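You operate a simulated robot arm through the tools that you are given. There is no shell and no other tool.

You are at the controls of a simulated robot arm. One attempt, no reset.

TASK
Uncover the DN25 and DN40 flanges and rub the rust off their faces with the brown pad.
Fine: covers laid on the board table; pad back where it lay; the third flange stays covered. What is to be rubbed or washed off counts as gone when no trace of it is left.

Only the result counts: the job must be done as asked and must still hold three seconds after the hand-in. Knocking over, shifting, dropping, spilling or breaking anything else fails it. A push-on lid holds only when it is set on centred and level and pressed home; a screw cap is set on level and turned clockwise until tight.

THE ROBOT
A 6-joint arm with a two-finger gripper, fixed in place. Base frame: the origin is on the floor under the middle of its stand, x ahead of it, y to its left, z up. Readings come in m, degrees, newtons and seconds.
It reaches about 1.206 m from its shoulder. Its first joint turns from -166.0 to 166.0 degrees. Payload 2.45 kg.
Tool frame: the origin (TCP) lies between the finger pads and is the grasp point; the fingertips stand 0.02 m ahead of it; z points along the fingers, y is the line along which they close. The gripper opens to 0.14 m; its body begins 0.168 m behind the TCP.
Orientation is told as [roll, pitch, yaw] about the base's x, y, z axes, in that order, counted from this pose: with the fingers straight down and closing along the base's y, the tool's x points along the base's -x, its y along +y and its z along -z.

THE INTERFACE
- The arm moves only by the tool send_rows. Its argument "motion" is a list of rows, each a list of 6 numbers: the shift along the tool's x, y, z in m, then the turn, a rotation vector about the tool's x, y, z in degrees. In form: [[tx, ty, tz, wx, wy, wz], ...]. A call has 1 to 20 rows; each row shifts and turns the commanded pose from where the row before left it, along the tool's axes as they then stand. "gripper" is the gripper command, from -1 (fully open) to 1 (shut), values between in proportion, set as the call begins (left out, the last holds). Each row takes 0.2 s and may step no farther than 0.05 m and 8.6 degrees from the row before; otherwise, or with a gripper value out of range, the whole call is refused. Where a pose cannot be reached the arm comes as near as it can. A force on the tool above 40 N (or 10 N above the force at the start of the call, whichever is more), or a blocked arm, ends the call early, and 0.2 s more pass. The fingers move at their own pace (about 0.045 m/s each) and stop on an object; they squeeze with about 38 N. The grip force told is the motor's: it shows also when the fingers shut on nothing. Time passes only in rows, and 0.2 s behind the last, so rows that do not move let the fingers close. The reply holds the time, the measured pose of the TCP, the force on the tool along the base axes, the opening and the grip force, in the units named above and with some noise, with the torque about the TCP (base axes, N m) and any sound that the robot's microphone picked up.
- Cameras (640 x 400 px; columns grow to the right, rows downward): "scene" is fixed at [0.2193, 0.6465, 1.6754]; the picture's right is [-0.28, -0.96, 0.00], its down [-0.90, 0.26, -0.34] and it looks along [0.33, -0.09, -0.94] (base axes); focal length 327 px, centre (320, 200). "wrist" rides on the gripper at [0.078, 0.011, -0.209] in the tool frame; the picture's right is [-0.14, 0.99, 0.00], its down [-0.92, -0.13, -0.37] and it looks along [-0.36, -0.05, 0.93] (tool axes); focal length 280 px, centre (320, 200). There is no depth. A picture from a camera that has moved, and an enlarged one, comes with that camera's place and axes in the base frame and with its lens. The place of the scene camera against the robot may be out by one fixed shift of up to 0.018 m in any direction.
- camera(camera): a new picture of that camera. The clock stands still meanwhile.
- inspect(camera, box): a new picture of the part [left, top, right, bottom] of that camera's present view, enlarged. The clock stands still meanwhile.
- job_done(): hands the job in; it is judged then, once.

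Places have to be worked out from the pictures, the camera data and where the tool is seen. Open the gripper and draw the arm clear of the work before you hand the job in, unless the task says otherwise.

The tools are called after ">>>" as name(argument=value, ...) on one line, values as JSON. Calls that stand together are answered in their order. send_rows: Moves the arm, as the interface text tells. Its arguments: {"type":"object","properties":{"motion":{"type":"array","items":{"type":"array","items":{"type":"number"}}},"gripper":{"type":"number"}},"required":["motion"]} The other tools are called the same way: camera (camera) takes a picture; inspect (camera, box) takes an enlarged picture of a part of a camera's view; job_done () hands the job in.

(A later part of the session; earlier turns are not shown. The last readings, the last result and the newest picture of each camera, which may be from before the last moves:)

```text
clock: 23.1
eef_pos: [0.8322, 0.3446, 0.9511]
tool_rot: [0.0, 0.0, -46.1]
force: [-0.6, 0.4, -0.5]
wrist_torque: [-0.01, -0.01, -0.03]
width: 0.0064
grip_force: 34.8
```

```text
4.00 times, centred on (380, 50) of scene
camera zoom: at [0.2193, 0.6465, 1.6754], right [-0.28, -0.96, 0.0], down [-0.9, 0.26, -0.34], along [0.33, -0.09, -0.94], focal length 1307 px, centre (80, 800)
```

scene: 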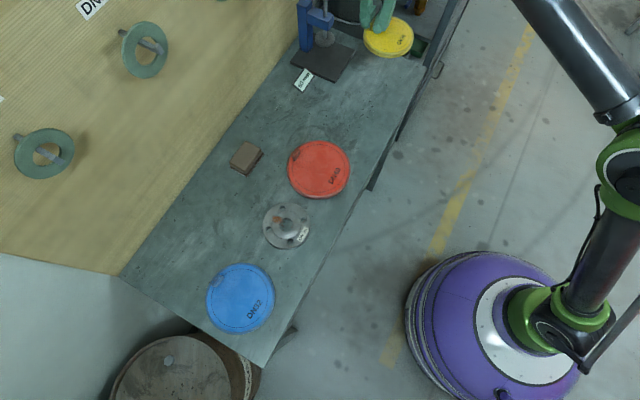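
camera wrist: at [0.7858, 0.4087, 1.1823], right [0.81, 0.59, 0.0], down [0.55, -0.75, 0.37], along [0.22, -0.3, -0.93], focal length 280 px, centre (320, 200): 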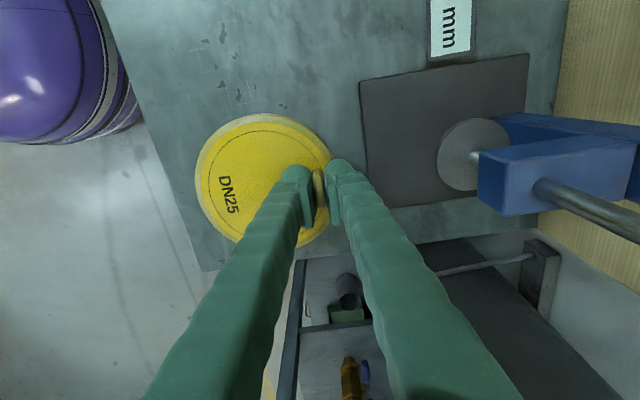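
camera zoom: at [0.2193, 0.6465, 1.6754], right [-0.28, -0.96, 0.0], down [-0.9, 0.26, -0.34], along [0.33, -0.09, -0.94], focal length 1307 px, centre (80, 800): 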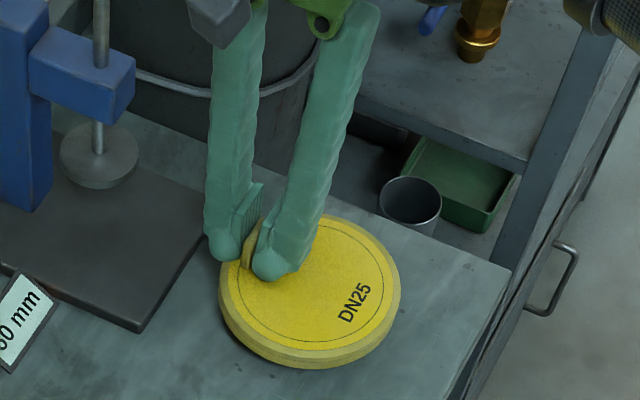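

There's still a shadow gap under the lid, so I'll keep lowering in small steps.

>>> send_rows(motion=[[0, 0, 0.003, 0, 0, 0], [0, 0, 0.003, 0, 0, 0], [0, 0, 0, 0, 0, 0]])

>>> send_rows(motion=[[0, 0, 0.003, 0, 0, 0], [0, 0, 0.002, 0, 0, 0], [0, 0, 0, 0, 0, 0]])

>>> inspect(camera="scene", box=[300, 0, 460, 100])

```text
clock: 23.9
eef_pos: [0.8314, 0.3446, 0.9454]
tool_rot: [0.1, 0.0, -46.0]
force: [0.2, -0.5, -1.0]
wrist_torque: [0.02, -0.04, -0.04]
width: 0.0064
grip_force: 34.4
```

```text
clock: 24.7
eef_pos: [0.833, 0.3448, 0.9409]
tool_rot: [-0.1, 0.0, -46.1]
force: [-0.3, 0.6, -0.4]
wrist_torque: [0.03, -0.02, 0.01]
width: 0.0063
grip_force: 34.7
```

```text
4.00 times, centred on (380, 50) of scene
camera zoom: at [0.2193, 0.6465, 1.6754], right [-0.28, -0.96, 0.0], down [-0.9, 0.26, -0.34], along [0.33, -0.09, -0.94], focal length 1307 px, centre (80, 800)
```

zoom: 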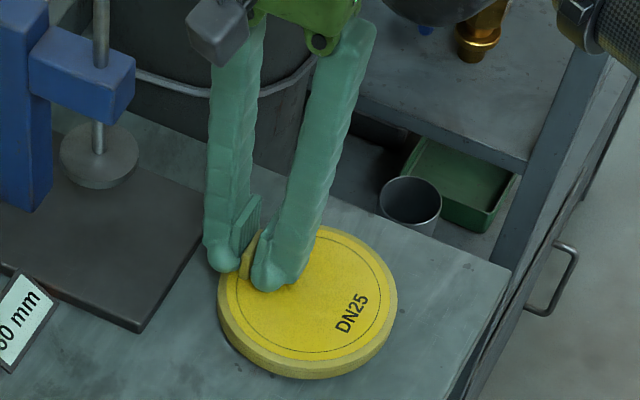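

Still no contact force at z 0.941, so I'll continue lowering.

>>> send_rows(motion=[[0, 0, 0.003, 0, 0, 0], [0, 0, 0.002, 0, 0, 0], [0, 0, 0, 0, 0, 0]])

>>> send_rows(motion=[[0, 0, 0.002, 0, 0, 0], [0, 0, 0.002, 0, 0, 0], [0, 0, 0, 0, 0, 0]])

>>> inspect(camera="scene", box=[300, 0, 460, 100])

```text
clock: 25.5
eef_pos: [0.8332, 0.3453, 0.9375]
tool_rot: [0.0, 0.0, -45.9]
force: [0.2, 0.6, -0.2]
wrist_torque: [0.01, -0.02, -0.02]
width: 0.0061
grip_force: 35.7
```

```text
clock: 26.3
eef_pos: [0.8317, 0.3449, 0.9328]
tool_rot: [0.0, -0.1, -46.1]
force: [5.0, 1.8, 10.3]
wrist_torque: [0.03, -0.04, 0.0]
width: 0.0064
grip_force: 34.9
```

```text
4.00 times, centred on (380, 50) of scene
camera zoom: at [0.2193, 0.6465, 1.6754], right [-0.28, -0.96, 0.0], down [-0.9, 0.26, -0.34], along [0.33, -0.09, -0.94], focal length 1307 px, centre (80, 800)
```

zoom: 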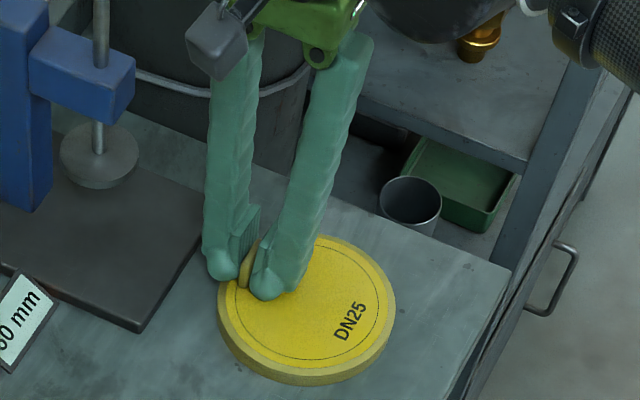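

Contact with 10 N: the lid is resting on the table. I'll open a little and lift straight up.

>>> send_rows(motion=[[0, 0, 0, 0, 0, 0], [0, 0, 0, 0, 0, 0], [0, 0, 0, 0, 0, 0]], gripper=0.6)

>>> send_rows(motion=[[0, 0, -0.01, 0, 0, 0], [0, 0, -0.02, 0, 0, 0], [0, 0, -0.04, 0, 0, 0], [0, 0, -0.04, 0, 0, 0], [0, 0, 0, 0, 0, 0]])

>>> camera(camera="scene")

>>> camera(camera="wrist")

```text
clock: 27.1
eef_pos: [0.8323, 0.346, 0.9322]
tool_rot: [0.0, -0.1, -46.1]
force: [2.0, 2.6, 8.7]
wrist_torque: [-0.07, 0.1, 0.02]
width: 0.0251
grip_force: 0.2
```

```text
clock: 28.3
eef_pos: [0.8325, 0.345, 1.0434]
tool_rot: [0.0, 0.0, -46.0]
force: [0.2, -0.6, -0.6]
wrist_torque: [0.04, -0.01, -0.02]
width: 0.0278
grip_force: 0.0
```

```text
taken
```

scene: 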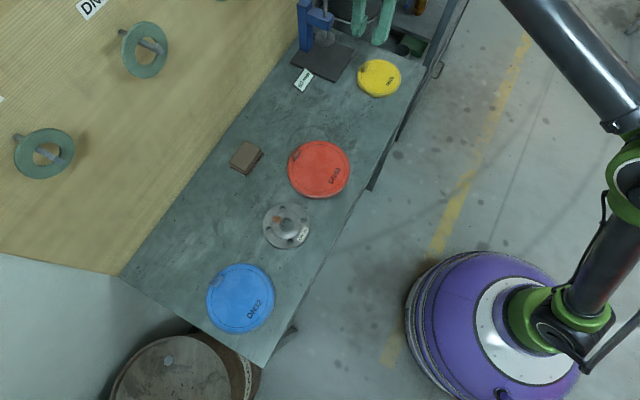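

```text
taken
camera wrist: at [0.786, 0.4082, 1.2504], right [0.81, 0.59, 0.0], down [0.55, -0.75, 0.37], along [0.22, -0.3, -0.93], focal length 280 px, centre (320, 200)
```

wrist: 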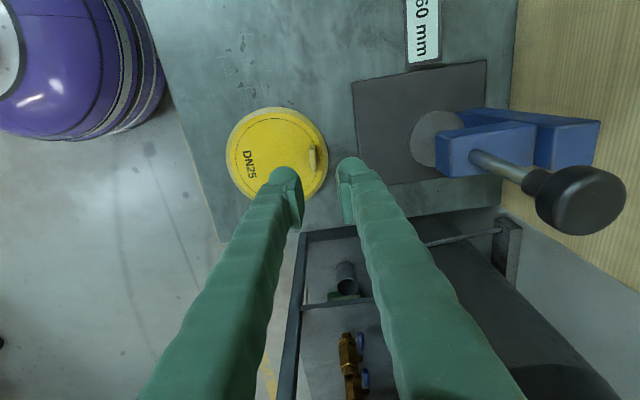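

The yellow cover lies flat on the table. Next I'll go back along the table to above the red lid's tab and take a look.

>>> send_rows(motion=[[0.03, 0, 0, 0, 0, 0], [0.044, 0, 0, 0, 0, 0], [0.044, 0.001, 0, 0, 0, 0], [0.044, 0.001, 0, 0, 0, 0], [0.044, 0.001, 0, 0, 0, 0], [0.044, 0, 0, 0, 0, 0], [0.044, 0, 0, 0, 0, 0], [0.03, 0, 0, 0, 0, 0], [0.014, 0, 0.01, 0, 0, 0], [0, 0, 0, 0, 0, 0]], gripper=0.28)

>>> camera(camera="wrist")

>>> inspect(camera="wrist", box=[220, 100, 420, 225])

```text
clock: 30.5
eef_pos: [0.6002, 0.5909, 1.0316]
tool_rot: [0.0, 0.0, -46.1]
force: [0.0, 0.5, 0.3]
wrist_torque: [0.0, -0.01, 0.01]
width: 0.0506
grip_force: 0.0
```

```text
taken
camera wrist: at [0.553, 0.6543, 1.2402], right [0.81, 0.59, 0.0], down [0.55, -0.75, 0.37], along [0.22, -0.3, -0.93], focal length 280 px, centre (320, 200)
```

wrist: 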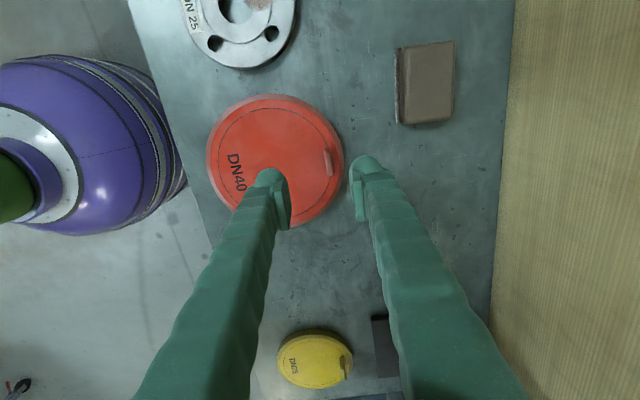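

```text
3.20 times, centred on (320, 162) of wrist
camera zoom: at [0.553, 0.6543, 1.2402], right [0.81, 0.59, 0.0], down [0.55, -0.75, 0.37], along [0.22, -0.3, -0.93], focal length 897 px, centre (320, 320)
```

zoom: 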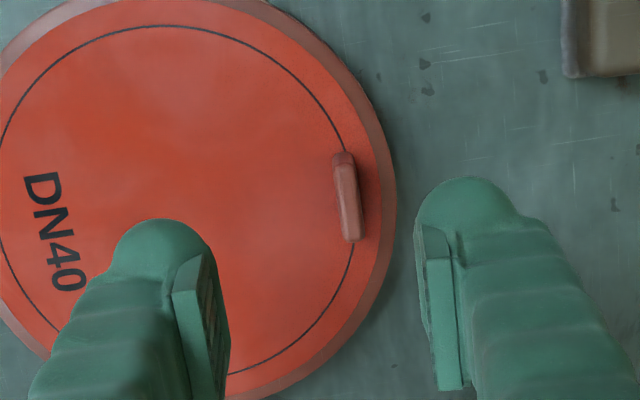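

The red tab lines up with the fingers and is offset by about (4, 10) mm in the tool frame. I'll shift and come down to just above the tab.

>>> send_rows(motion=[[0.002, 0.005, 0.015, 0, 0, 0], [0.002, 0.0053, 0.015, 0, 0, 0], [0, 0, 0.02, 0, 0, 0], [0, 0, 0.014, 0, 0, 0], [0, 0, 0, 0, 0, 0]])

>>> inspect(camera="wrist", box=[220, 130, 420, 255])

```text
clock: 31.7
eef_pos: [0.605, 0.6004, 0.969]
tool_rot: [-0.1, 0.0, -46.0]
force: [0.0, -0.3, 0.4]
wrist_torque: [-0.01, -0.04, 0.02]
width: 0.0505
grip_force: 0.0
```

```text
3.20 times, centred on (320, 192) of wrist
camera zoom: at [0.5582, 0.6644, 1.176], right [0.81, 0.59, 0.0], down [0.55, -0.75, 0.37], along [0.22, -0.3, -0.93], focal length 897 px, centre (320, 224)
```

zoom: 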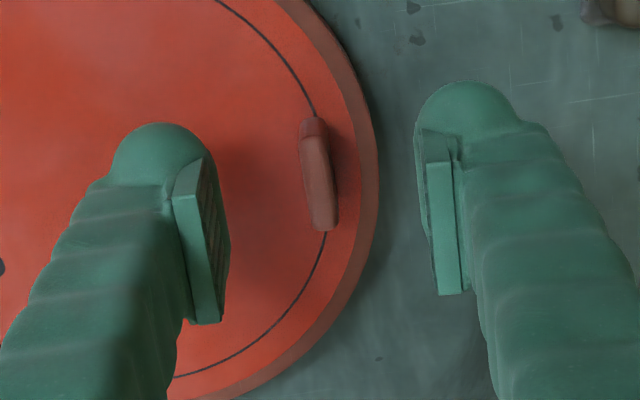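

The tab is centred. I'll go down in small steps and watch for the fingertips touching the lid face.

>>> send_rows(motion=[[0, 0, 0.005, 0, 0, 0], [0, 0, 0.005, 0, 0, 0], [0, 0, 0.003, 0, 0, 0], [0, 0, 0, 0, 0, 0]])

>>> send_rows(motion=[[0, 0, 0.002, 0, 0, 0], [0, 0, 0.002, 0, 0, 0], [0, 0, 0, 0, 0, 0]])

>>> send_rows(motion=[[0, 0, 0.002, 0, 0, 0], [0, 0, 0.001, 0, 0, 0], [0, 0, 0, 0, 0, 0]])

>>> inspect(camera="wrist", box=[240, 130, 400, 230])

```text
clock: 32.7
eef_pos: [0.6041, 0.6026, 0.9553]
tool_rot: [0.0, 0.0, -46.0]
force: [-0.4, -0.1, 0.9]
wrist_torque: [-0.01, 0.01, 0.0]
width: 0.0504
grip_force: 0.0
```

```text
clock: 33.5
eef_pos: [0.6044, 0.6003, 0.9508]
tool_rot: [0.0, 0.1, -46.0]
force: [0.4, 0.1, 0.3]
wrist_torque: [-0.01, 0.01, -0.03]
width: 0.0501
grip_force: 0.0
```

```text
clock: 34.3
eef_pos: [0.6057, 0.6004, 0.9487]
tool_rot: [0.1, 0.0, -46.0]
force: [0.0, -0.1, -0.9]
wrist_torque: [-0.01, -0.03, -0.01]
width: 0.0505
grip_force: 0.1
```

```text
4.00 times, centred on (320, 180) of wrist
camera zoom: at [0.5586, 0.6643, 1.1569], right [0.81, 0.59, 0.0], down [0.55, -0.75, 0.37], along [0.22, -0.3, -0.93], focal length 1122 px, centre (320, 280)
```

zoom: 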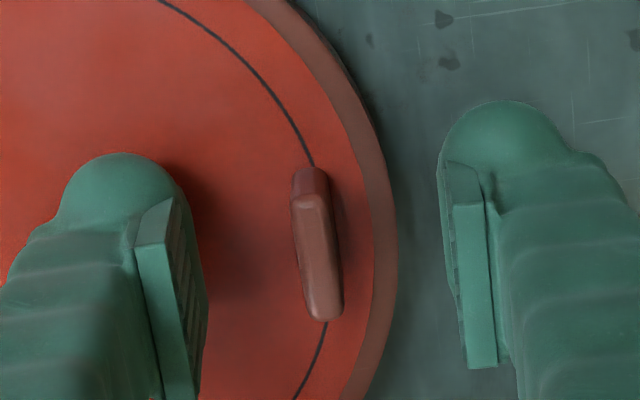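

No contact yet at z 0.948, so I'll continue in 2 mm steps.

>>> send_rows(motion=[[0, 0, 0.002, 0, 0, 0], [0, 0, 0, 0, 0, 0]])

>>> send_rows(motion=[[0, 0, 0.002, 0, 0, 0], [0, 0, 0, 0, 0, 0]])

>>> send_rows(motion=[[0, 0, 0.001, 0, 0, 0], [0, 0, 0, 0, 0, 0]])

```text
clock: 34.9
eef_pos: [0.6052, 0.6002, 0.9463]
tool_rot: [0.0, -0.1, -46.0]
force: [-0.9, 0.3, -0.4]
wrist_torque: [-0.01, 0.01, 0.04]
width: 0.0505
grip_force: 0.1
```

```text
clock: 35.5
eef_pos: [0.6055, 0.6002, 0.9449]
tool_rot: [0.0, 0.0, -46.0]
force: [-0.8, -0.2, 0.5]
wrist_torque: [0.0, -0.04, -0.02]
width: 0.0505
grip_force: 0.0
```

```text
clock: 36.1
eef_pos: [0.6047, 0.6002, 0.9424]
tool_rot: [0.0, 0.0, -46.0]
force: [-0.2, -0.1, 0.4]
wrist_torque: [0.03, 0.02, -0.02]
width: 0.0501
grip_force: 0.0
```

Still free at about z 0.943. A couple more 1 mm steps.

>>> send_rows(motion=[[0, 0, 0.0015, 0, 0, 0], [0, 0, 0, 0, 0, 0]])

>>> send_rows(motion=[[0, 0, 0.0015, 0, 0, 0], [0, 0, 0, 0, 0, 0]])

>>> inspect(camera="wrist", box=[240, 130, 400, 230])

```text
clock: 36.7
eef_pos: [0.6051, 0.5997, 0.9421]
tool_rot: [0.0, 0.0, -46.0]
force: [0.9, -0.3, 7.3]
wrist_torque: [-0.16, 0.16, 0.03]
width: 0.0503
grip_force: 0.0
```

```text
clock: 37.3
eef_pos: [0.604, 0.6004, 0.9412]
tool_rot: [0.1, 0.0, -46.1]
force: [4.4, 1.7, 36.8]
wrist_torque: [-0.86, 0.81, 0.1]
width: 0.0491
grip_force: 0.1
```

```text
4.00 times, centred on (320, 180) of wrist
camera zoom: at [0.5576, 0.6635, 1.1502], right [0.81, 0.59, 0.0], down [0.55, -0.75, 0.37], along [0.22, -0.3, -0.93], focal length 1122 px, centre (320, 280)
```

zoom: 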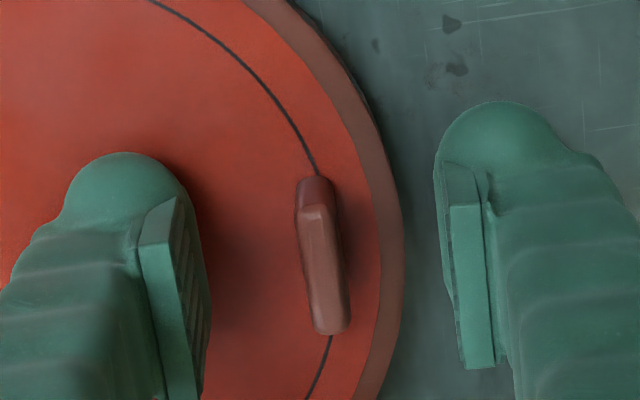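

The fingertips touched at TCP z about 0.942. I'll back off 1.5 mm, close on the tab and pull up in small steps.

>>> send_rows(motion=[[0, 0, -0.0015, 0, 0, 0], [-0.002, 0, 0, 0, 0, 0], [0, 0, 0, 0, 0, 0]])

>>> send_rows(motion=[[0, 0, 0, 0, 0, 0], [0, 0, 0, 0, 0, 0], [0, 0, 0, 0, 0, 0], [0, 0, 0, 0, 0, 0]], gripper=1)

>>> send_rows(motion=[[0, 0, -0.002, 0, 0, 0], [0, 0, -0.002, 0, 0, 0], [0, 0, 0, 0, 0, 0]])

>>> inspect(camera="wrist", box=[200, 100, 400, 240])

```text
clock: 38.1
eef_pos: [0.6054, 0.6007, 0.9421]
tool_rot: [-0.1, 0.2, -46.0]
force: [-4.7, 8.0, 15.6]
wrist_torque: [-0.23, 0.47, -0.28]
width: 0.0498
grip_force: 0.1
```

```text
clock: 39.1
eef_pos: [0.6069, 0.5981, 0.9436]
tool_rot: [0.1, 0.0, -46.1]
force: [7.7, 1.1, 24.8]
wrist_torque: [-0.06, -0.12, 0.48]
width: 0.0066
grip_force: 34.7
```

```text
clock: 39.9
eef_pos: [0.6056, 0.6002, 0.9472]
tool_rot: [0.0, 0.0, -46.0]
force: [-0.3, 0.4, -1.2]
wrist_torque: [0.03, -0.02, 0.02]
width: 0.0063
grip_force: 34.6
heard: snap
```

```text
2.86 times, centred on (300, 170) of wrist
camera zoom: at [0.5595, 0.6631, 1.1542], right [0.81, 0.59, 0.0], down [0.55, -0.75, 0.37], along [0.22, -0.3, -0.93], focal length 801 px, centre (377, 286)
```

zoom: 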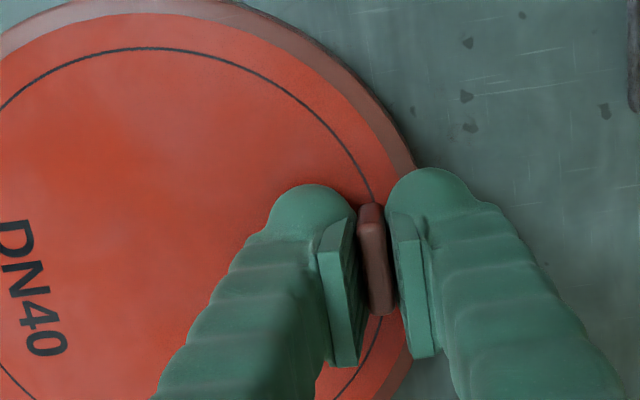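

The red lid snapped free and hangs on the gripper. I'll raise it and take a look before carrying it to the gap between the red flange and the yellow cover.

>>> send_rows(motion=[[0, 0, -0.004, 0, 0, 0], [0, 0, -0.01, 0, 0, 0], [0, 0, -0.02, 0, 0, 0], [0, 0, -0.03, 0, 0, 0], [0, 0, -0.02, 0, 0, 0], [0, 0, 0, 0, 0, 0]])

>>> camera(camera="scene")

>>> camera(camera="wrist")

```text
clock: 41.3
eef_pos: [0.606, 0.5987, 1.031]
tool_rot: [0.0, 0.0, -46.0]
force: [0.4, -0.1, -0.3]
wrist_torque: [0.03, -0.02, 0.04]
width: 0.0063
grip_force: 34.8
```

```text
taken
```

scene: 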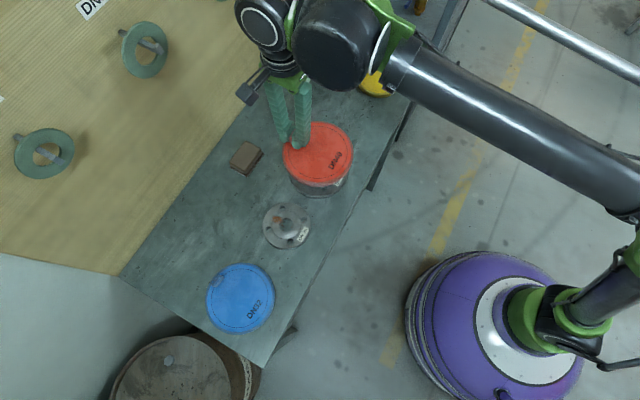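

```text
taken
camera wrist: at [0.5595, 0.6629, 1.2387], right [0.81, 0.59, 0.0], down [0.55, -0.75, 0.37], along [0.22, -0.3, -0.93], focal length 280 px, centre (320, 200)
```

wrist: 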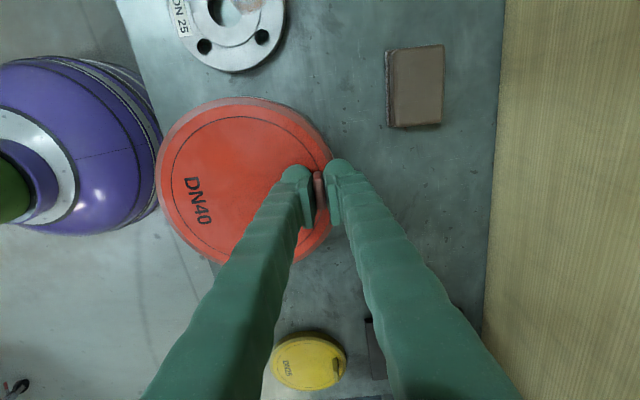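

I'll carry the red lid about 0.176 m along the table and 25 mm toward the wall, then lower it to just above the table.

>>> send_rows(motion=[[-0.02, 0.005, 0, 0, 0, 0], [-0.04, 0.005, 0, 0, 0, 0], [-0.044, 0.005, 0, 0, 0, 0], [-0.044, 0.005, 0, 0, 0, 0], [-0.02, 0.005, 0, 0, 0, 0], [-0.008, 0, 0, 0, 0, 0], [0, 0, 0.02, 0, 0, 0], [0, 0, 0.02, 0, 0, 0], [0, 0, 0, 0, 0, 0]])

>>> camera(camera="scene")

>>> camera(camera="wrist")

```text
clock: 43.3
eef_pos: [0.7452, 0.4897, 0.9897]
tool_rot: [0.0, 0.0, -46.0]
force: [0.0, 0.3, -0.8]
wrist_torque: [0.02, -0.02, 0.0]
width: 0.0064
grip_force: 35.2
```

```text
taken
```

scene: 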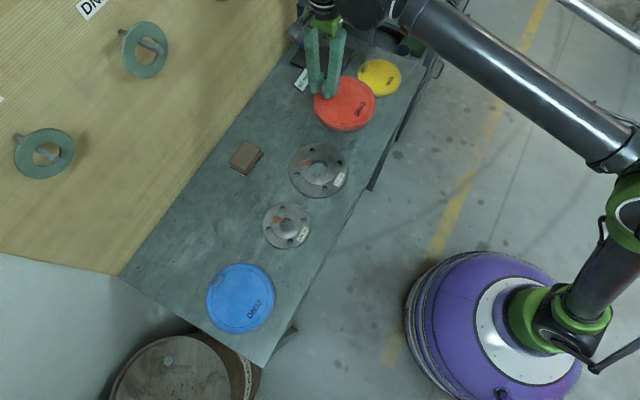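

```text
taken
camera wrist: at [0.6993, 0.5531, 1.198], right [0.81, 0.59, 0.0], down [0.55, -0.75, 0.37], along [0.22, -0.3, -0.93], focal length 280 px, centre (320, 200)
```

wrist: 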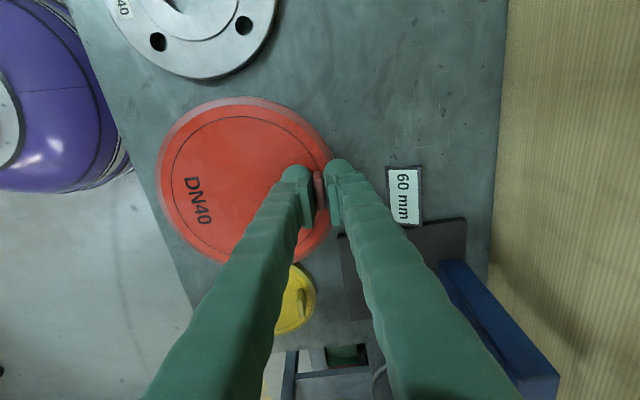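

Measured from the picture, the red lid will land with about 20–30 mm clearance on all sides. I'll nudge 5 mm away from the flange and lower toward the table.

>>> send_rows(motion=[[-0.005, 0, 0.01, 0, 0, 0], [0, 0, 0.015, 0, 0, 0], [0, 0, 0.01, 0, 0, 0], [0, 0, 0.005, 0, 0, 0], [0, 0, 0, 0, 0, 0]])

>>> inspect(camera="scene", box=[260, 40, 440, 160])

>>> camera(camera="wrist")

```text
clock: 44.5
eef_pos: [0.7494, 0.4864, 0.9495]
tool_rot: [0.0, 0.0, -46.0]
force: [0.6, 0.5, -0.5]
wrist_torque: [0.02, -0.05, 0.03]
width: 0.0063
grip_force: 34.8
```

```text
3.33 times, centred on (350, 100) of scene
camera zoom: at [0.2193, 0.6465, 1.6754], right [-0.28, -0.96, 0.0], down [-0.9, 0.26, -0.34], along [0.33, -0.09, -0.94], focal length 1089 px, centre (220, 533)
```

zoom: 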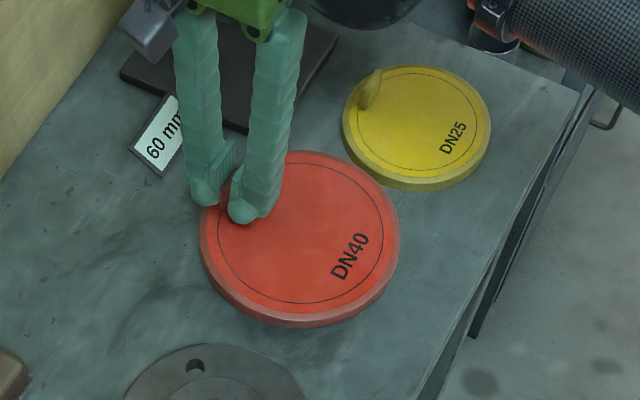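

```text
taken
camera wrist: at [0.7028, 0.5499, 1.1579], right [0.81, 0.59, 0.0], down [0.55, -0.75, 0.37], along [0.22, -0.3, -0.93], focal length 280 px, centre (320, 200)
```

wrist: 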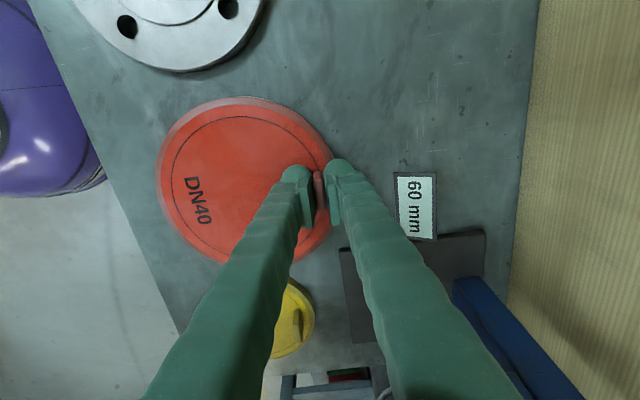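

The gaps all round look fine. I'll lower in 2–3 mm steps until contact.

>>> send_rows(motion=[[0, 0, 0.003, 0, 0, 0], [0, 0, 0.003, 0, 0, 0], [0, 0, 0, 0, 0, 0]])

>>> send_rows(motion=[[0, 0, 0.003, 0, 0, 0], [0, 0, 0, 0, 0, 0]])

>>> send_rows(motion=[[0, 0, 0.002, 0, 0, 0], [0, 0, 0, 0, 0, 0]])

>>> send_rows(motion=[[0, 0, 0.002, 0, 0, 0], [0, 0, 0, 0, 0, 0]])

```text
clock: 45.3
eef_pos: [0.7499, 0.4859, 0.944]
tool_rot: [0.1, 0.1, -45.9]
force: [-0.9, -0.4, -0.6]
wrist_torque: [0.0, -0.04, -0.01]
width: 0.0061
grip_force: 35.1
```

```text
clock: 45.9
eef_pos: [0.7498, 0.487, 0.9409]
tool_rot: [0.0, -0.1, -46.0]
force: [0.7, -0.3, -0.8]
wrist_torque: [0.01, -0.05, 0.0]
width: 0.0065
grip_force: 34.9
```

```text
clock: 46.5
eef_pos: [0.7513, 0.486, 0.938]
tool_rot: [0.0, 0.1, -46.1]
force: [0.1, 0.9, 0.2]
wrist_torque: [0.0, -0.02, -0.02]
width: 0.0064
grip_force: 34.8
```

```text
clock: 47.1
eef_pos: [0.7484, 0.4876, 0.9372]
tool_rot: [-0.1, 0.0, -46.0]
force: [-1.1, -0.3, -0.7]
wrist_torque: [0.03, -0.03, -0.01]
width: 0.0063
grip_force: 35.0
```

No contact yet at z 0.937, so I'll continue.

>>> send_rows(motion=[[0, 0, 0.002, 0, 0, 0], [0, 0, 0, 0, 0, 0]])

>>> send_rows(motion=[[0, 0, 0.0015, 0, 0, 0], [0, 0, 0, 0, 0, 0]])

>>> send_rows(motion=[[0, 0, 0.001, 0, 0, 0], [0, 0, 0, 0, 0, 0]])

```text
clock: 47.7
eef_pos: [0.7499, 0.4866, 0.9352]
tool_rot: [0.0, 0.0, -45.9]
force: [-0.4, 0.4, -0.7]
wrist_torque: [0.06, -0.01, -0.01]
width: 0.0067
grip_force: 34.7
```

```text
clock: 48.3
eef_pos: [0.75, 0.4853, 0.9333]
tool_rot: [0.1, 0.0, -46.0]
force: [0.0, 0.3, 0.4]
wrist_torque: [-0.03, -0.03, 0.02]
width: 0.0062
grip_force: 34.8
```

```text
clock: 48.9
eef_pos: [0.7494, 0.4865, 0.9318]
tool_rot: [0.0, 0.1, -46.0]
force: [1.4, 0.9, 2.4]
wrist_torque: [-0.01, -0.02, 0.02]
width: 0.0064
grip_force: 34.5
```

Light contact (2.4 N) at z 0.932. The lid is on the table, so I'll release it and rise.

>>> send_rows(motion=[[0, 0, 0.0005, 0, 0, 0], [0, 0, 0, 0, 0, 0]])

>>> send_rows(motion=[[0, 0, 0, 0, 0, 0], [0, 0, 0, 0, 0, 0], [0, 0, 0, 0, 0, 0]], gripper=0.6)

>>> send_rows(motion=[[0, 0, -0.01, 0, 0, 0], [0, 0, -0.02, 0, 0, 0], [0, 0, -0.04, 0, 0, 0], [0, 0, -0.04, 0, 0, 0], [0, 0, 0, 0, 0, 0]])

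>>> camera(camera="scene")

>>> camera(camera="wrist")

```text
clock: 49.5
eef_pos: [0.7492, 0.4861, 0.9324]
tool_rot: [0.0, 0.1, -46.0]
force: [4.7, 3.8, 18.0]
wrist_torque: [0.07, -0.05, 0.04]
width: 0.0066
grip_force: 34.5
```

```text
clock: 50.3
eef_pos: [0.7505, 0.4863, 0.9328]
tool_rot: [0.0, 0.0, -46.0]
force: [4.7, 4.8, 16.9]
wrist_torque: [-0.17, 0.15, 0.01]
width: 0.023
grip_force: 0.1
```

```text
clock: 51.5
eef_pos: [0.7512, 0.4853, 1.0426]
tool_rot: [0.0, 0.0, -46.0]
force: [0.4, 0.3, 0.6]
wrist_torque: [0.03, 0.01, 0.02]
width: 0.0279
grip_force: 0.1
```

```text
taken
```

scene: 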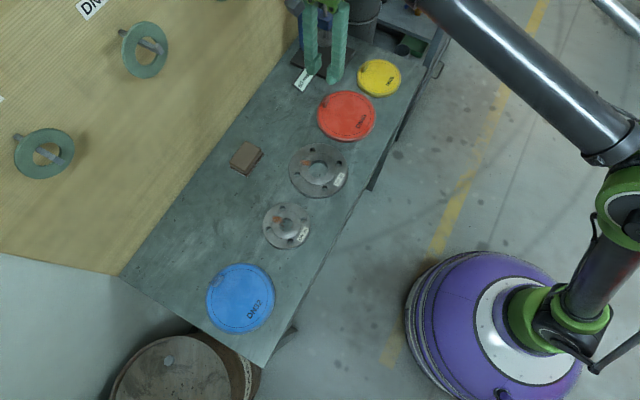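

```text
taken
camera wrist: at [0.7043, 0.5501, 1.2507], right [0.81, 0.59, 0.0], down [0.55, -0.75, 0.37], along [0.22, -0.3, -0.93], focal length 280 px, centre (320, 200)
```

wrist: 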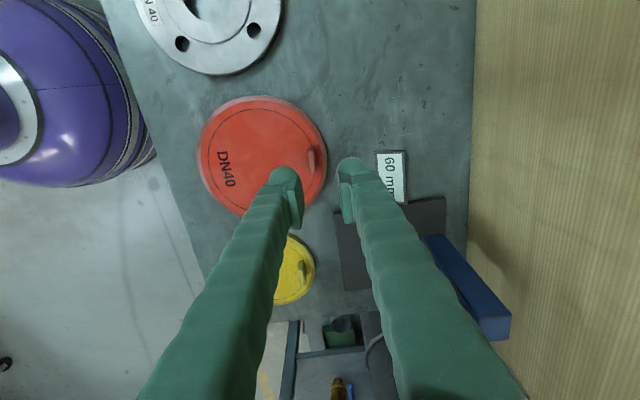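

Both covers now lie on the table. I'll inspect the two uncovered flanges and the pad closely.

>>> inspect(camera="scene", box=[284, 140, 354, 200])

>>> inspect(camera="scene", box=[254, 200, 324, 250])

>>> inspect(camera="scene", box=[210, 130, 280, 180])

```text
6.67 times, centred on (319, 170) of scene
camera zoom: at [0.2193, 0.6465, 1.6754], right [-0.28, -0.96, 0.0], down [-0.9, 0.26, -0.34], along [0.33, -0.09, -0.94], focal length 2178 px, centre (327, 400)
```

zoom: 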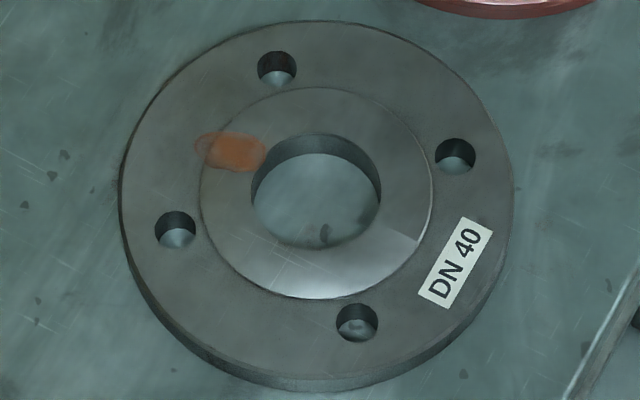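

```text
8.00 times, centred on (289, 225) of scene
camera zoom: at [0.2193, 0.6465, 1.6754], right [-0.28, -0.96, 0.0], down [-0.9, 0.26, -0.34], along [0.33, -0.09, -0.94], focal length 2614 px, centre (568, 0)
```

zoom: 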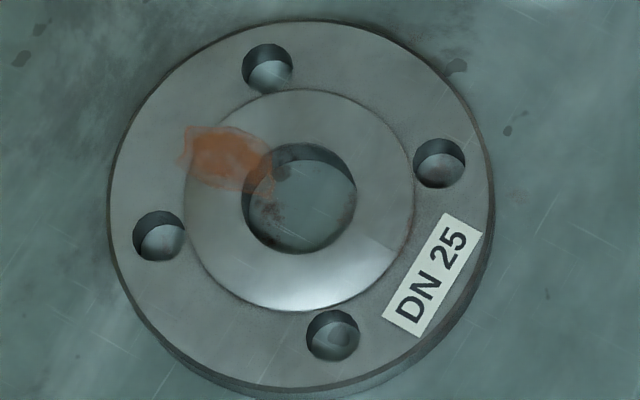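

```text
8.00 times, centred on (245, 155) of scene
camera zoom: at [0.2193, 0.6465, 1.6754], right [-0.28, -0.96, 0.0], down [-0.9, 0.26, -0.34], along [0.33, -0.09, -0.94], focal length 2614 px, centre (920, 560)
```

zoom: 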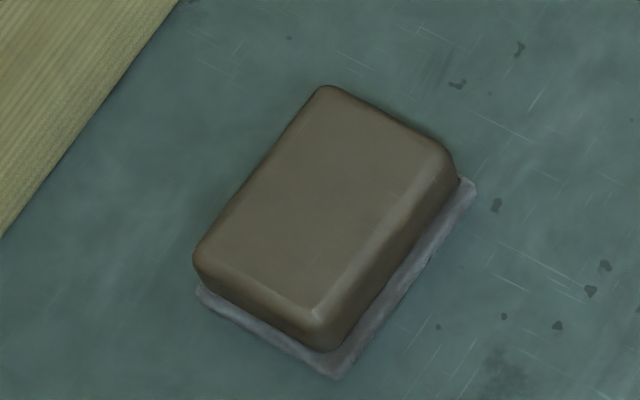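

The rust patches are clear: one on each raised ring on the side toward the wall and pad. The pad lies near the wall pegs, where an upright wrist could hit a hanging gasket. So I'll turn the gripper to close along the table's length and lean it about 20° away from the wall before going to the pad.

>>> send_rows(motion=[[0, -0.02, -0.02, 0, 0, 0], [0, -0.02, -0.02, 0, 0, 0], [0, 0, 0, 0, 0, -8.182], [0, 0, 0, 0, 0, -8.182], [0, 0, 0, 0, 0, -8.182], [0, 0, 0, 0, 0, -8.182], [0, 0, 0, 0, 0, -8.182], [0, 0, 0, 0, 0, -8.182], [0, 0, 0, 0, 0, -8.182], [0, 0, 0, 0, 0, -8.182], [0, 0, 0, 0, 0, -8.182], [0, 0, 0, 0, 0, -8.182], [0, 0, 0, 0, 0, -8.18], [0, 0, 0, 0, -6.667, 0], [0, 0, 0, 0, -6.667, 0], [0, 0, 0, 0, -6.666, 0], [0, 0, 0, 0, 0, 0]])

>>> camera(camera="scene")

>>> camera(camera="wrist")

```text
clock: 55.1
eef_pos: [0.721, 0.458, 1.0819]
tool_rot: [0.1, -20.1, 43.8]
force: [-0.6, -0.5, 0.3]
wrist_torque: [-0.03, -0.01, 0.01]
width: 0.0281
grip_force: 0.1
```

```text
taken
```

scene: 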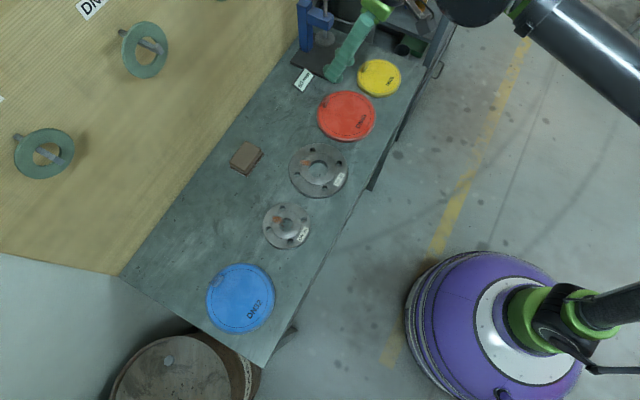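

```text
taken
camera wrist: at [0.609, 0.3653, 1.2506], right [-0.59, 0.8, 0.05], down [0.62, 0.42, 0.66], along [0.51, 0.42, -0.75], focal length 280 px, centre (320, 200)
```

wrist: 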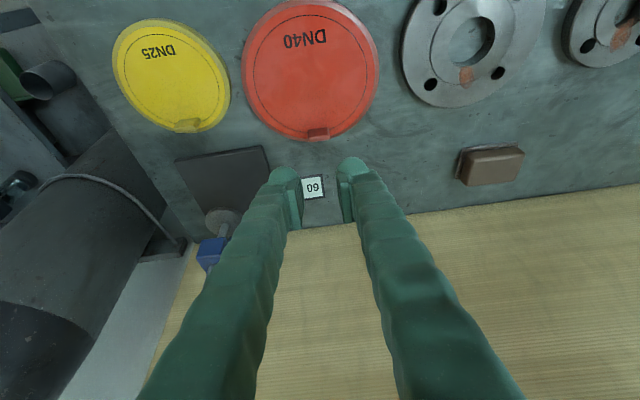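

The posture works and the lean is away from the wall. I'll move along to above the pad for a close view.

>>> send_rows(motion=[[-0.0143, 0.0396, 0.0109, 0, 0, 0], [-0.0143, 0.0396, 0.0109, 0, 0, 0], [-0.0143, 0.0396, 0.0109, 0, 0, 0], [-0.0142, 0.0395, 0.0109, 0, 0, 0], [-0.0142, 0.0395, 0.0108, 0, 0, 0], [-0.0142, 0.0395, 0.0108, 0, 0, 0], [0, 0, 0, 0, 0, 0]], gripper=-0.5)

>>> camera(camera="scene")

>>> camera(camera="wrist")

```text
clock: 56.7
eef_pos: [0.6317, 0.7004, 1.0505]
tool_rot: [-0.1, -20.0, 44.0]
force: [-0.1, -0.7, 0.0]
wrist_torque: [-0.01, -0.01, 0.04]
width: 0.1051
grip_force: 0.2
```

```text
taken
```

scene: 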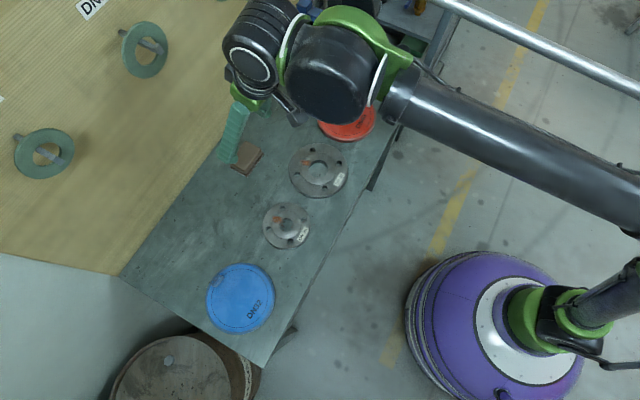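

```text
taken
camera wrist: at [0.5199, 0.6074, 1.218], right [-0.59, 0.8, 0.05], down [0.62, 0.42, 0.66], along [0.51, 0.42, -0.75], focal length 280 px, centre (320, 200)
```

wrist: 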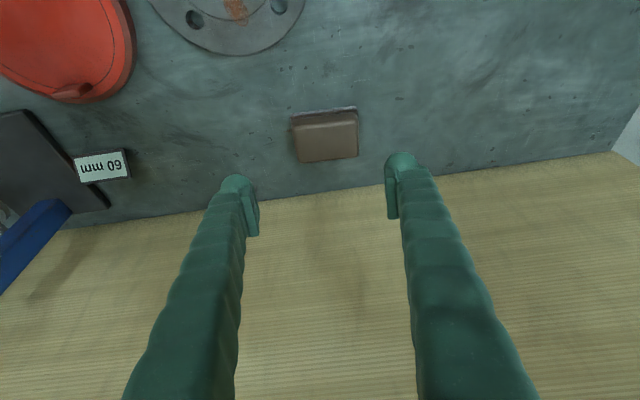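

>>> inspect(camera="wrist", box=[260, 85, 400, 175])

>>> inspect(camera="scene", box=[100, 0, 300, 200])

```text
4.44 times, centred on (330, 130) of wrist
camera zoom: at [0.5199, 0.6074, 1.218], right [-0.59, 0.8, 0.05], down [0.62, 0.42, 0.66], along [0.51, 0.42, -0.75], focal length 1246 px, centre (276, 511)
```

zoom: 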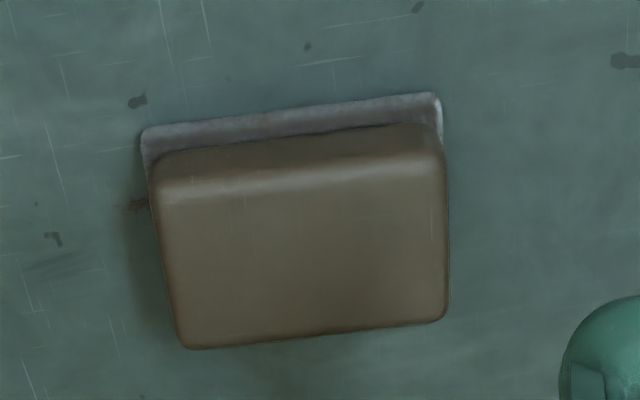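

```text
2.00 times, centred on (200, 100) of scene
camera zoom: at [0.2193, 0.6465, 1.6754], right [-0.28, -0.96, 0.0], down [-0.9, 0.26, -0.34], along [0.33, -0.09, -0.94], focal length 654 px, centre (560, 400)
```

zoom: 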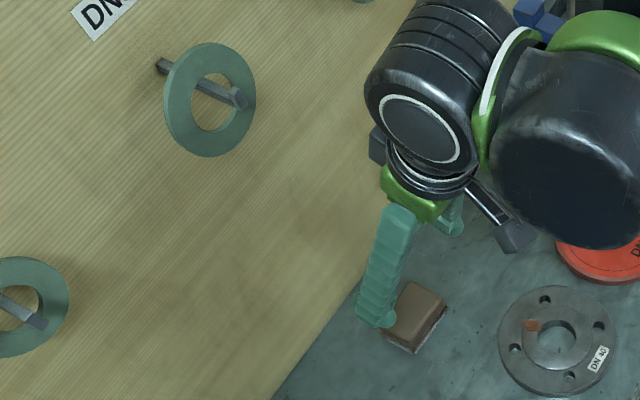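

The pad's long side is within about 1° of the finger closing line; its centre is near (0.641, 0.725) and its top near z 0.92. I'll line up along the leaning tool axis, 8 cm short of the grasp.

>>> send_rows(motion=[[0.0122, 0.0056, 0.024, 0, 0, 0], [0.0121, 0.0056, 0.0239, 0, 0, 0], [0, 0, 0.02, 0, 0, 0], [0, 0, 0, 0, 0, 0]])

>>> camera(camera="wrist")

>>> camera(camera="scene")

```text
clock: 57.7
eef_pos: [0.6231, 0.7095, 0.9785]
tool_rot: [0.1, -20.0, 43.9]
force: [-0.2, -0.2, 0.0]
wrist_torque: [-0.02, 0.0, 0.02]
width: 0.1052
grip_force: 0.1
```

```text
taken
camera wrist: at [0.5112, 0.6165, 1.1462], right [-0.59, 0.8, 0.05], down [0.62, 0.42, 0.66], along [0.51, 0.42, -0.75], focal length 280 px, centre (320, 200)
```

wrist: 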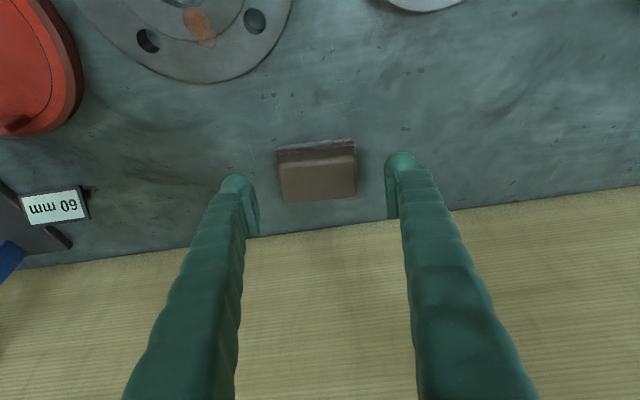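

```text
taken
```

scene: 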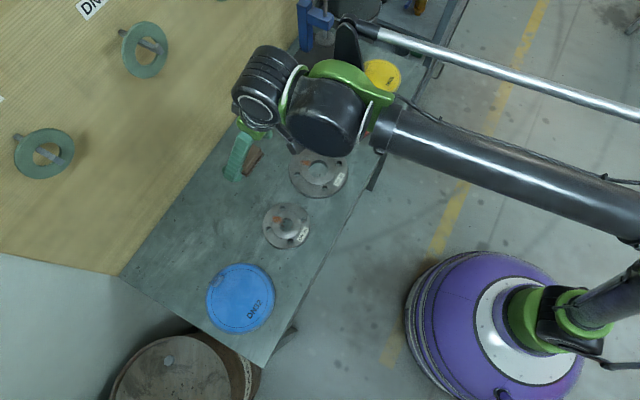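

I'll measure the pad again from this nearer view before closing in.

>>> inspect(camera="wrist", box=[230, 120, 410, 230])

```text
3.56 times, centred on (320, 175) of wrist
camera zoom: at [0.5112, 0.6165, 1.1462], right [-0.59, 0.8, 0.05], down [0.62, 0.42, 0.66], along [0.51, 0.42, -0.75], focal length 997 px, centre (320, 289)
```

zoom: 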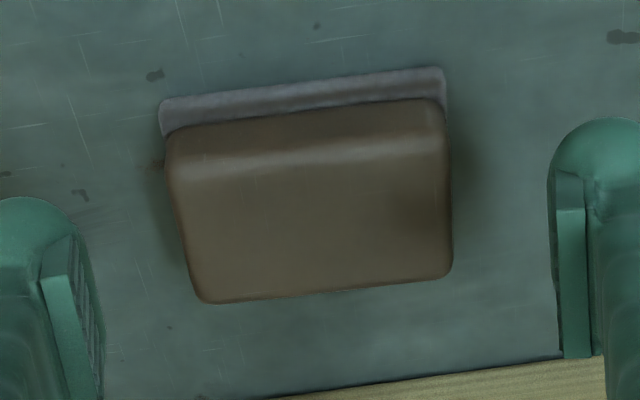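

Centred within about 1 mm. I'll advance 6 cm along the tool axis so the fingers straddle the pad's upper half.

>>> send_rows(motion=[[0, -0.001, 0.015, 0, 0, 0], [0, 0, 0.015, 0, 0, 0], [0, 0, 0.015, 0, 0, 0], [0, 0, 0.01, 0, 0, 0], [0, 0, 0.005, 0, 0, 0], [0, 0, 0, 0, 0, 0]])

>>> camera(camera="wrist")

>>> camera(camera="scene")

```text
clock: 59.1
eef_pos: [0.6378, 0.7229, 0.9211]
tool_rot: [0.0, -20.0, 43.8]
force: [-0.5, -0.1, -0.4]
wrist_torque: [0.0, -0.01, 0.0]
width: 0.1047
grip_force: 0.1
```

```text
taken
camera wrist: at [0.5263, 0.6295, 1.0899], right [-0.59, 0.8, 0.05], down [0.62, 0.42, 0.66], along [0.51, 0.42, -0.75], focal length 280 px, centre (320, 200)
```

wrist: 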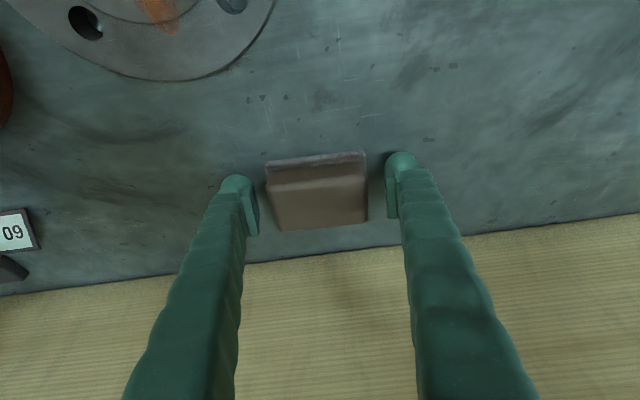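

```text
taken
```

scene: 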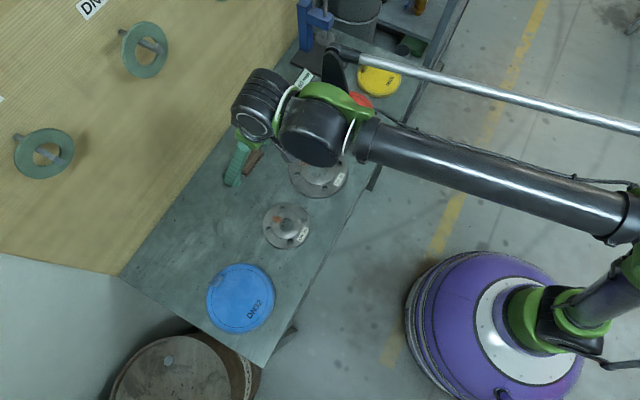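

>>> inspect(camera="wrist", box=[220, 130, 420, 255])

>>> inspect(camera="scene", box=[210, 120, 290, 200])

```text
3.20 times, centred on (320, 192) of wrist
camera zoom: at [0.5263, 0.6295, 1.0899], right [-0.59, 0.8, 0.05], down [0.62, 0.42, 0.66], along [0.51, 0.42, -0.75], focal length 897 px, centre (320, 224)
```

zoom: 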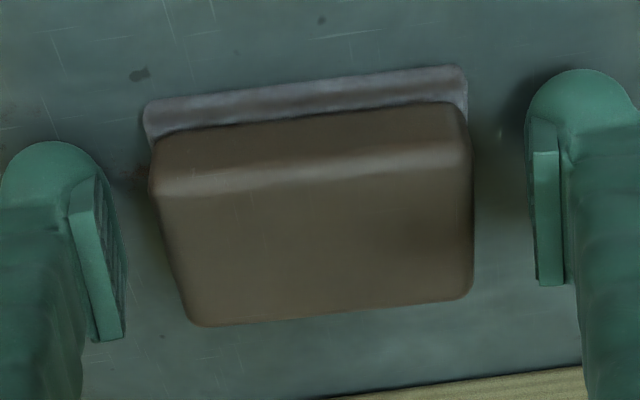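

```text
5.00 times, centred on (250, 160) of scene
camera zoom: at [0.2193, 0.6465, 1.6754], right [-0.28, -0.96, 0.0], down [-0.9, 0.26, -0.34], along [0.33, -0.09, -0.94], focal length 1634 px, centre (670, 400)
```

zoom: 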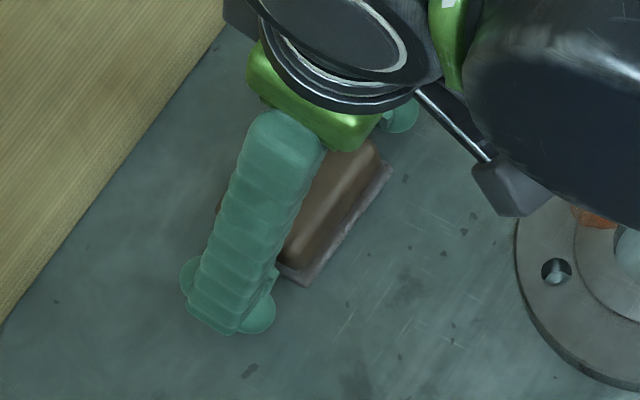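

The pad's felt edges are centred in the tool frame (±41 mm), so I'll close on the pad now.

>>> send_rows(motion=[[0, 0, 0, 0, 0, 0], [0, 0, 0, 0, 0, 0], [0, 0, 0, 0, 0, 0], [0, 0, 0, 0, 0, 0]], gripper=1)

>>> inspect(camera="wrist", box=[220, 130, 420, 255])

```text
clock: 60.1
eef_pos: [0.6391, 0.7223, 0.9207]
tool_rot: [0.0, -20.0, 43.9]
force: [-0.1, -0.9, 1.0]
wrist_torque: [-0.14, -0.08, -0.02]
width: 0.0793
grip_force: 38.1
```

```text
3.20 times, centred on (320, 192) of wrist
camera zoom: at [0.5264, 0.6294, 1.09], right [-0.59, 0.8, 0.05], down [0.62, 0.42, 0.66], along [0.51, 0.42, -0.75], focal length 897 px, centre (320, 224)
```

zoom: 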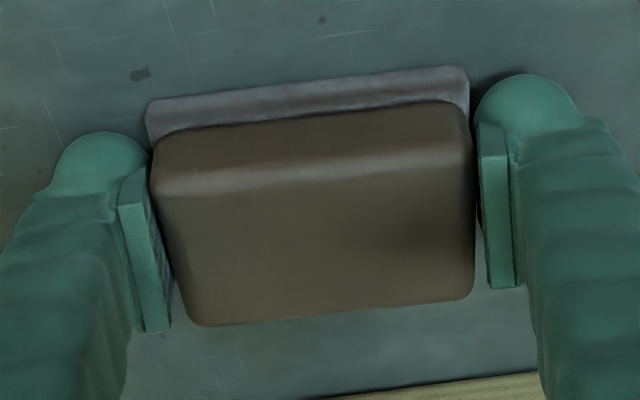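

The pad is gripped at 79 mm width with barely any shift. I'll lift it straight up 5 cm and then move away from the wall.

>>> send_rows(motion=[[-0.0034, 0, -0.0094, 0, 0, 0], [-0.0068, 0, -0.0188, 0, 0, 0], [-0.0068, 0, -0.0188, 0, 0, 0], [0, 0, 0, 0, 0, 0]])

>>> inspect(camera="wrist", box=[220, 130, 420, 255])

>>> camera(camera="wrist")

```text
clock: 61.1
eef_pos: [0.6384, 0.7222, 0.9724]
tool_rot: [0.0, -20.0, 44.0]
force: [0.3, 0.0, 0.2]
wrist_torque: [0.01, -0.03, -0.04]
width: 0.0795
grip_force: 38.1
```

```text
3.20 times, centred on (320, 192) of wrist
camera zoom: at [0.5262, 0.6303, 1.141], right [-0.59, 0.8, 0.05], down [0.62, 0.42, 0.66], along [0.51, 0.42, -0.75], focal length 897 px, centre (320, 224)
```

zoom: 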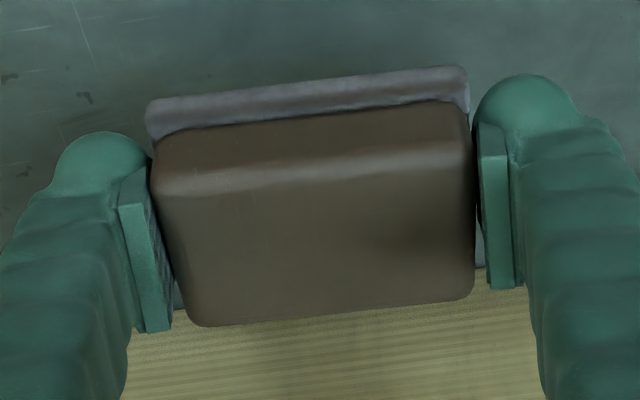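

```text
taken
camera wrist: at [0.5262, 0.6303, 1.141], right [-0.59, 0.8, 0.05], down [0.62, 0.42, 0.66], along [0.51, 0.42, -0.75], focal length 280 px, centre (320, 200)
```

wrist: 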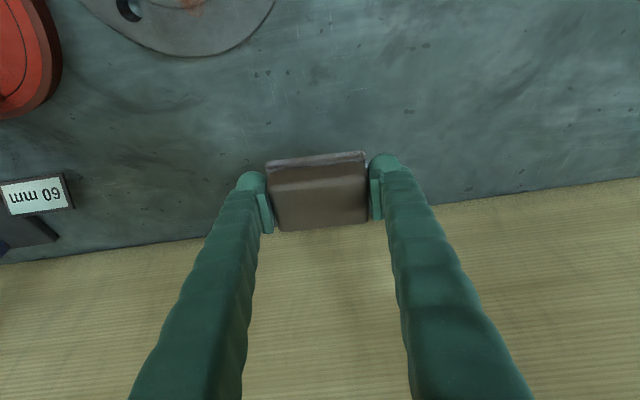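

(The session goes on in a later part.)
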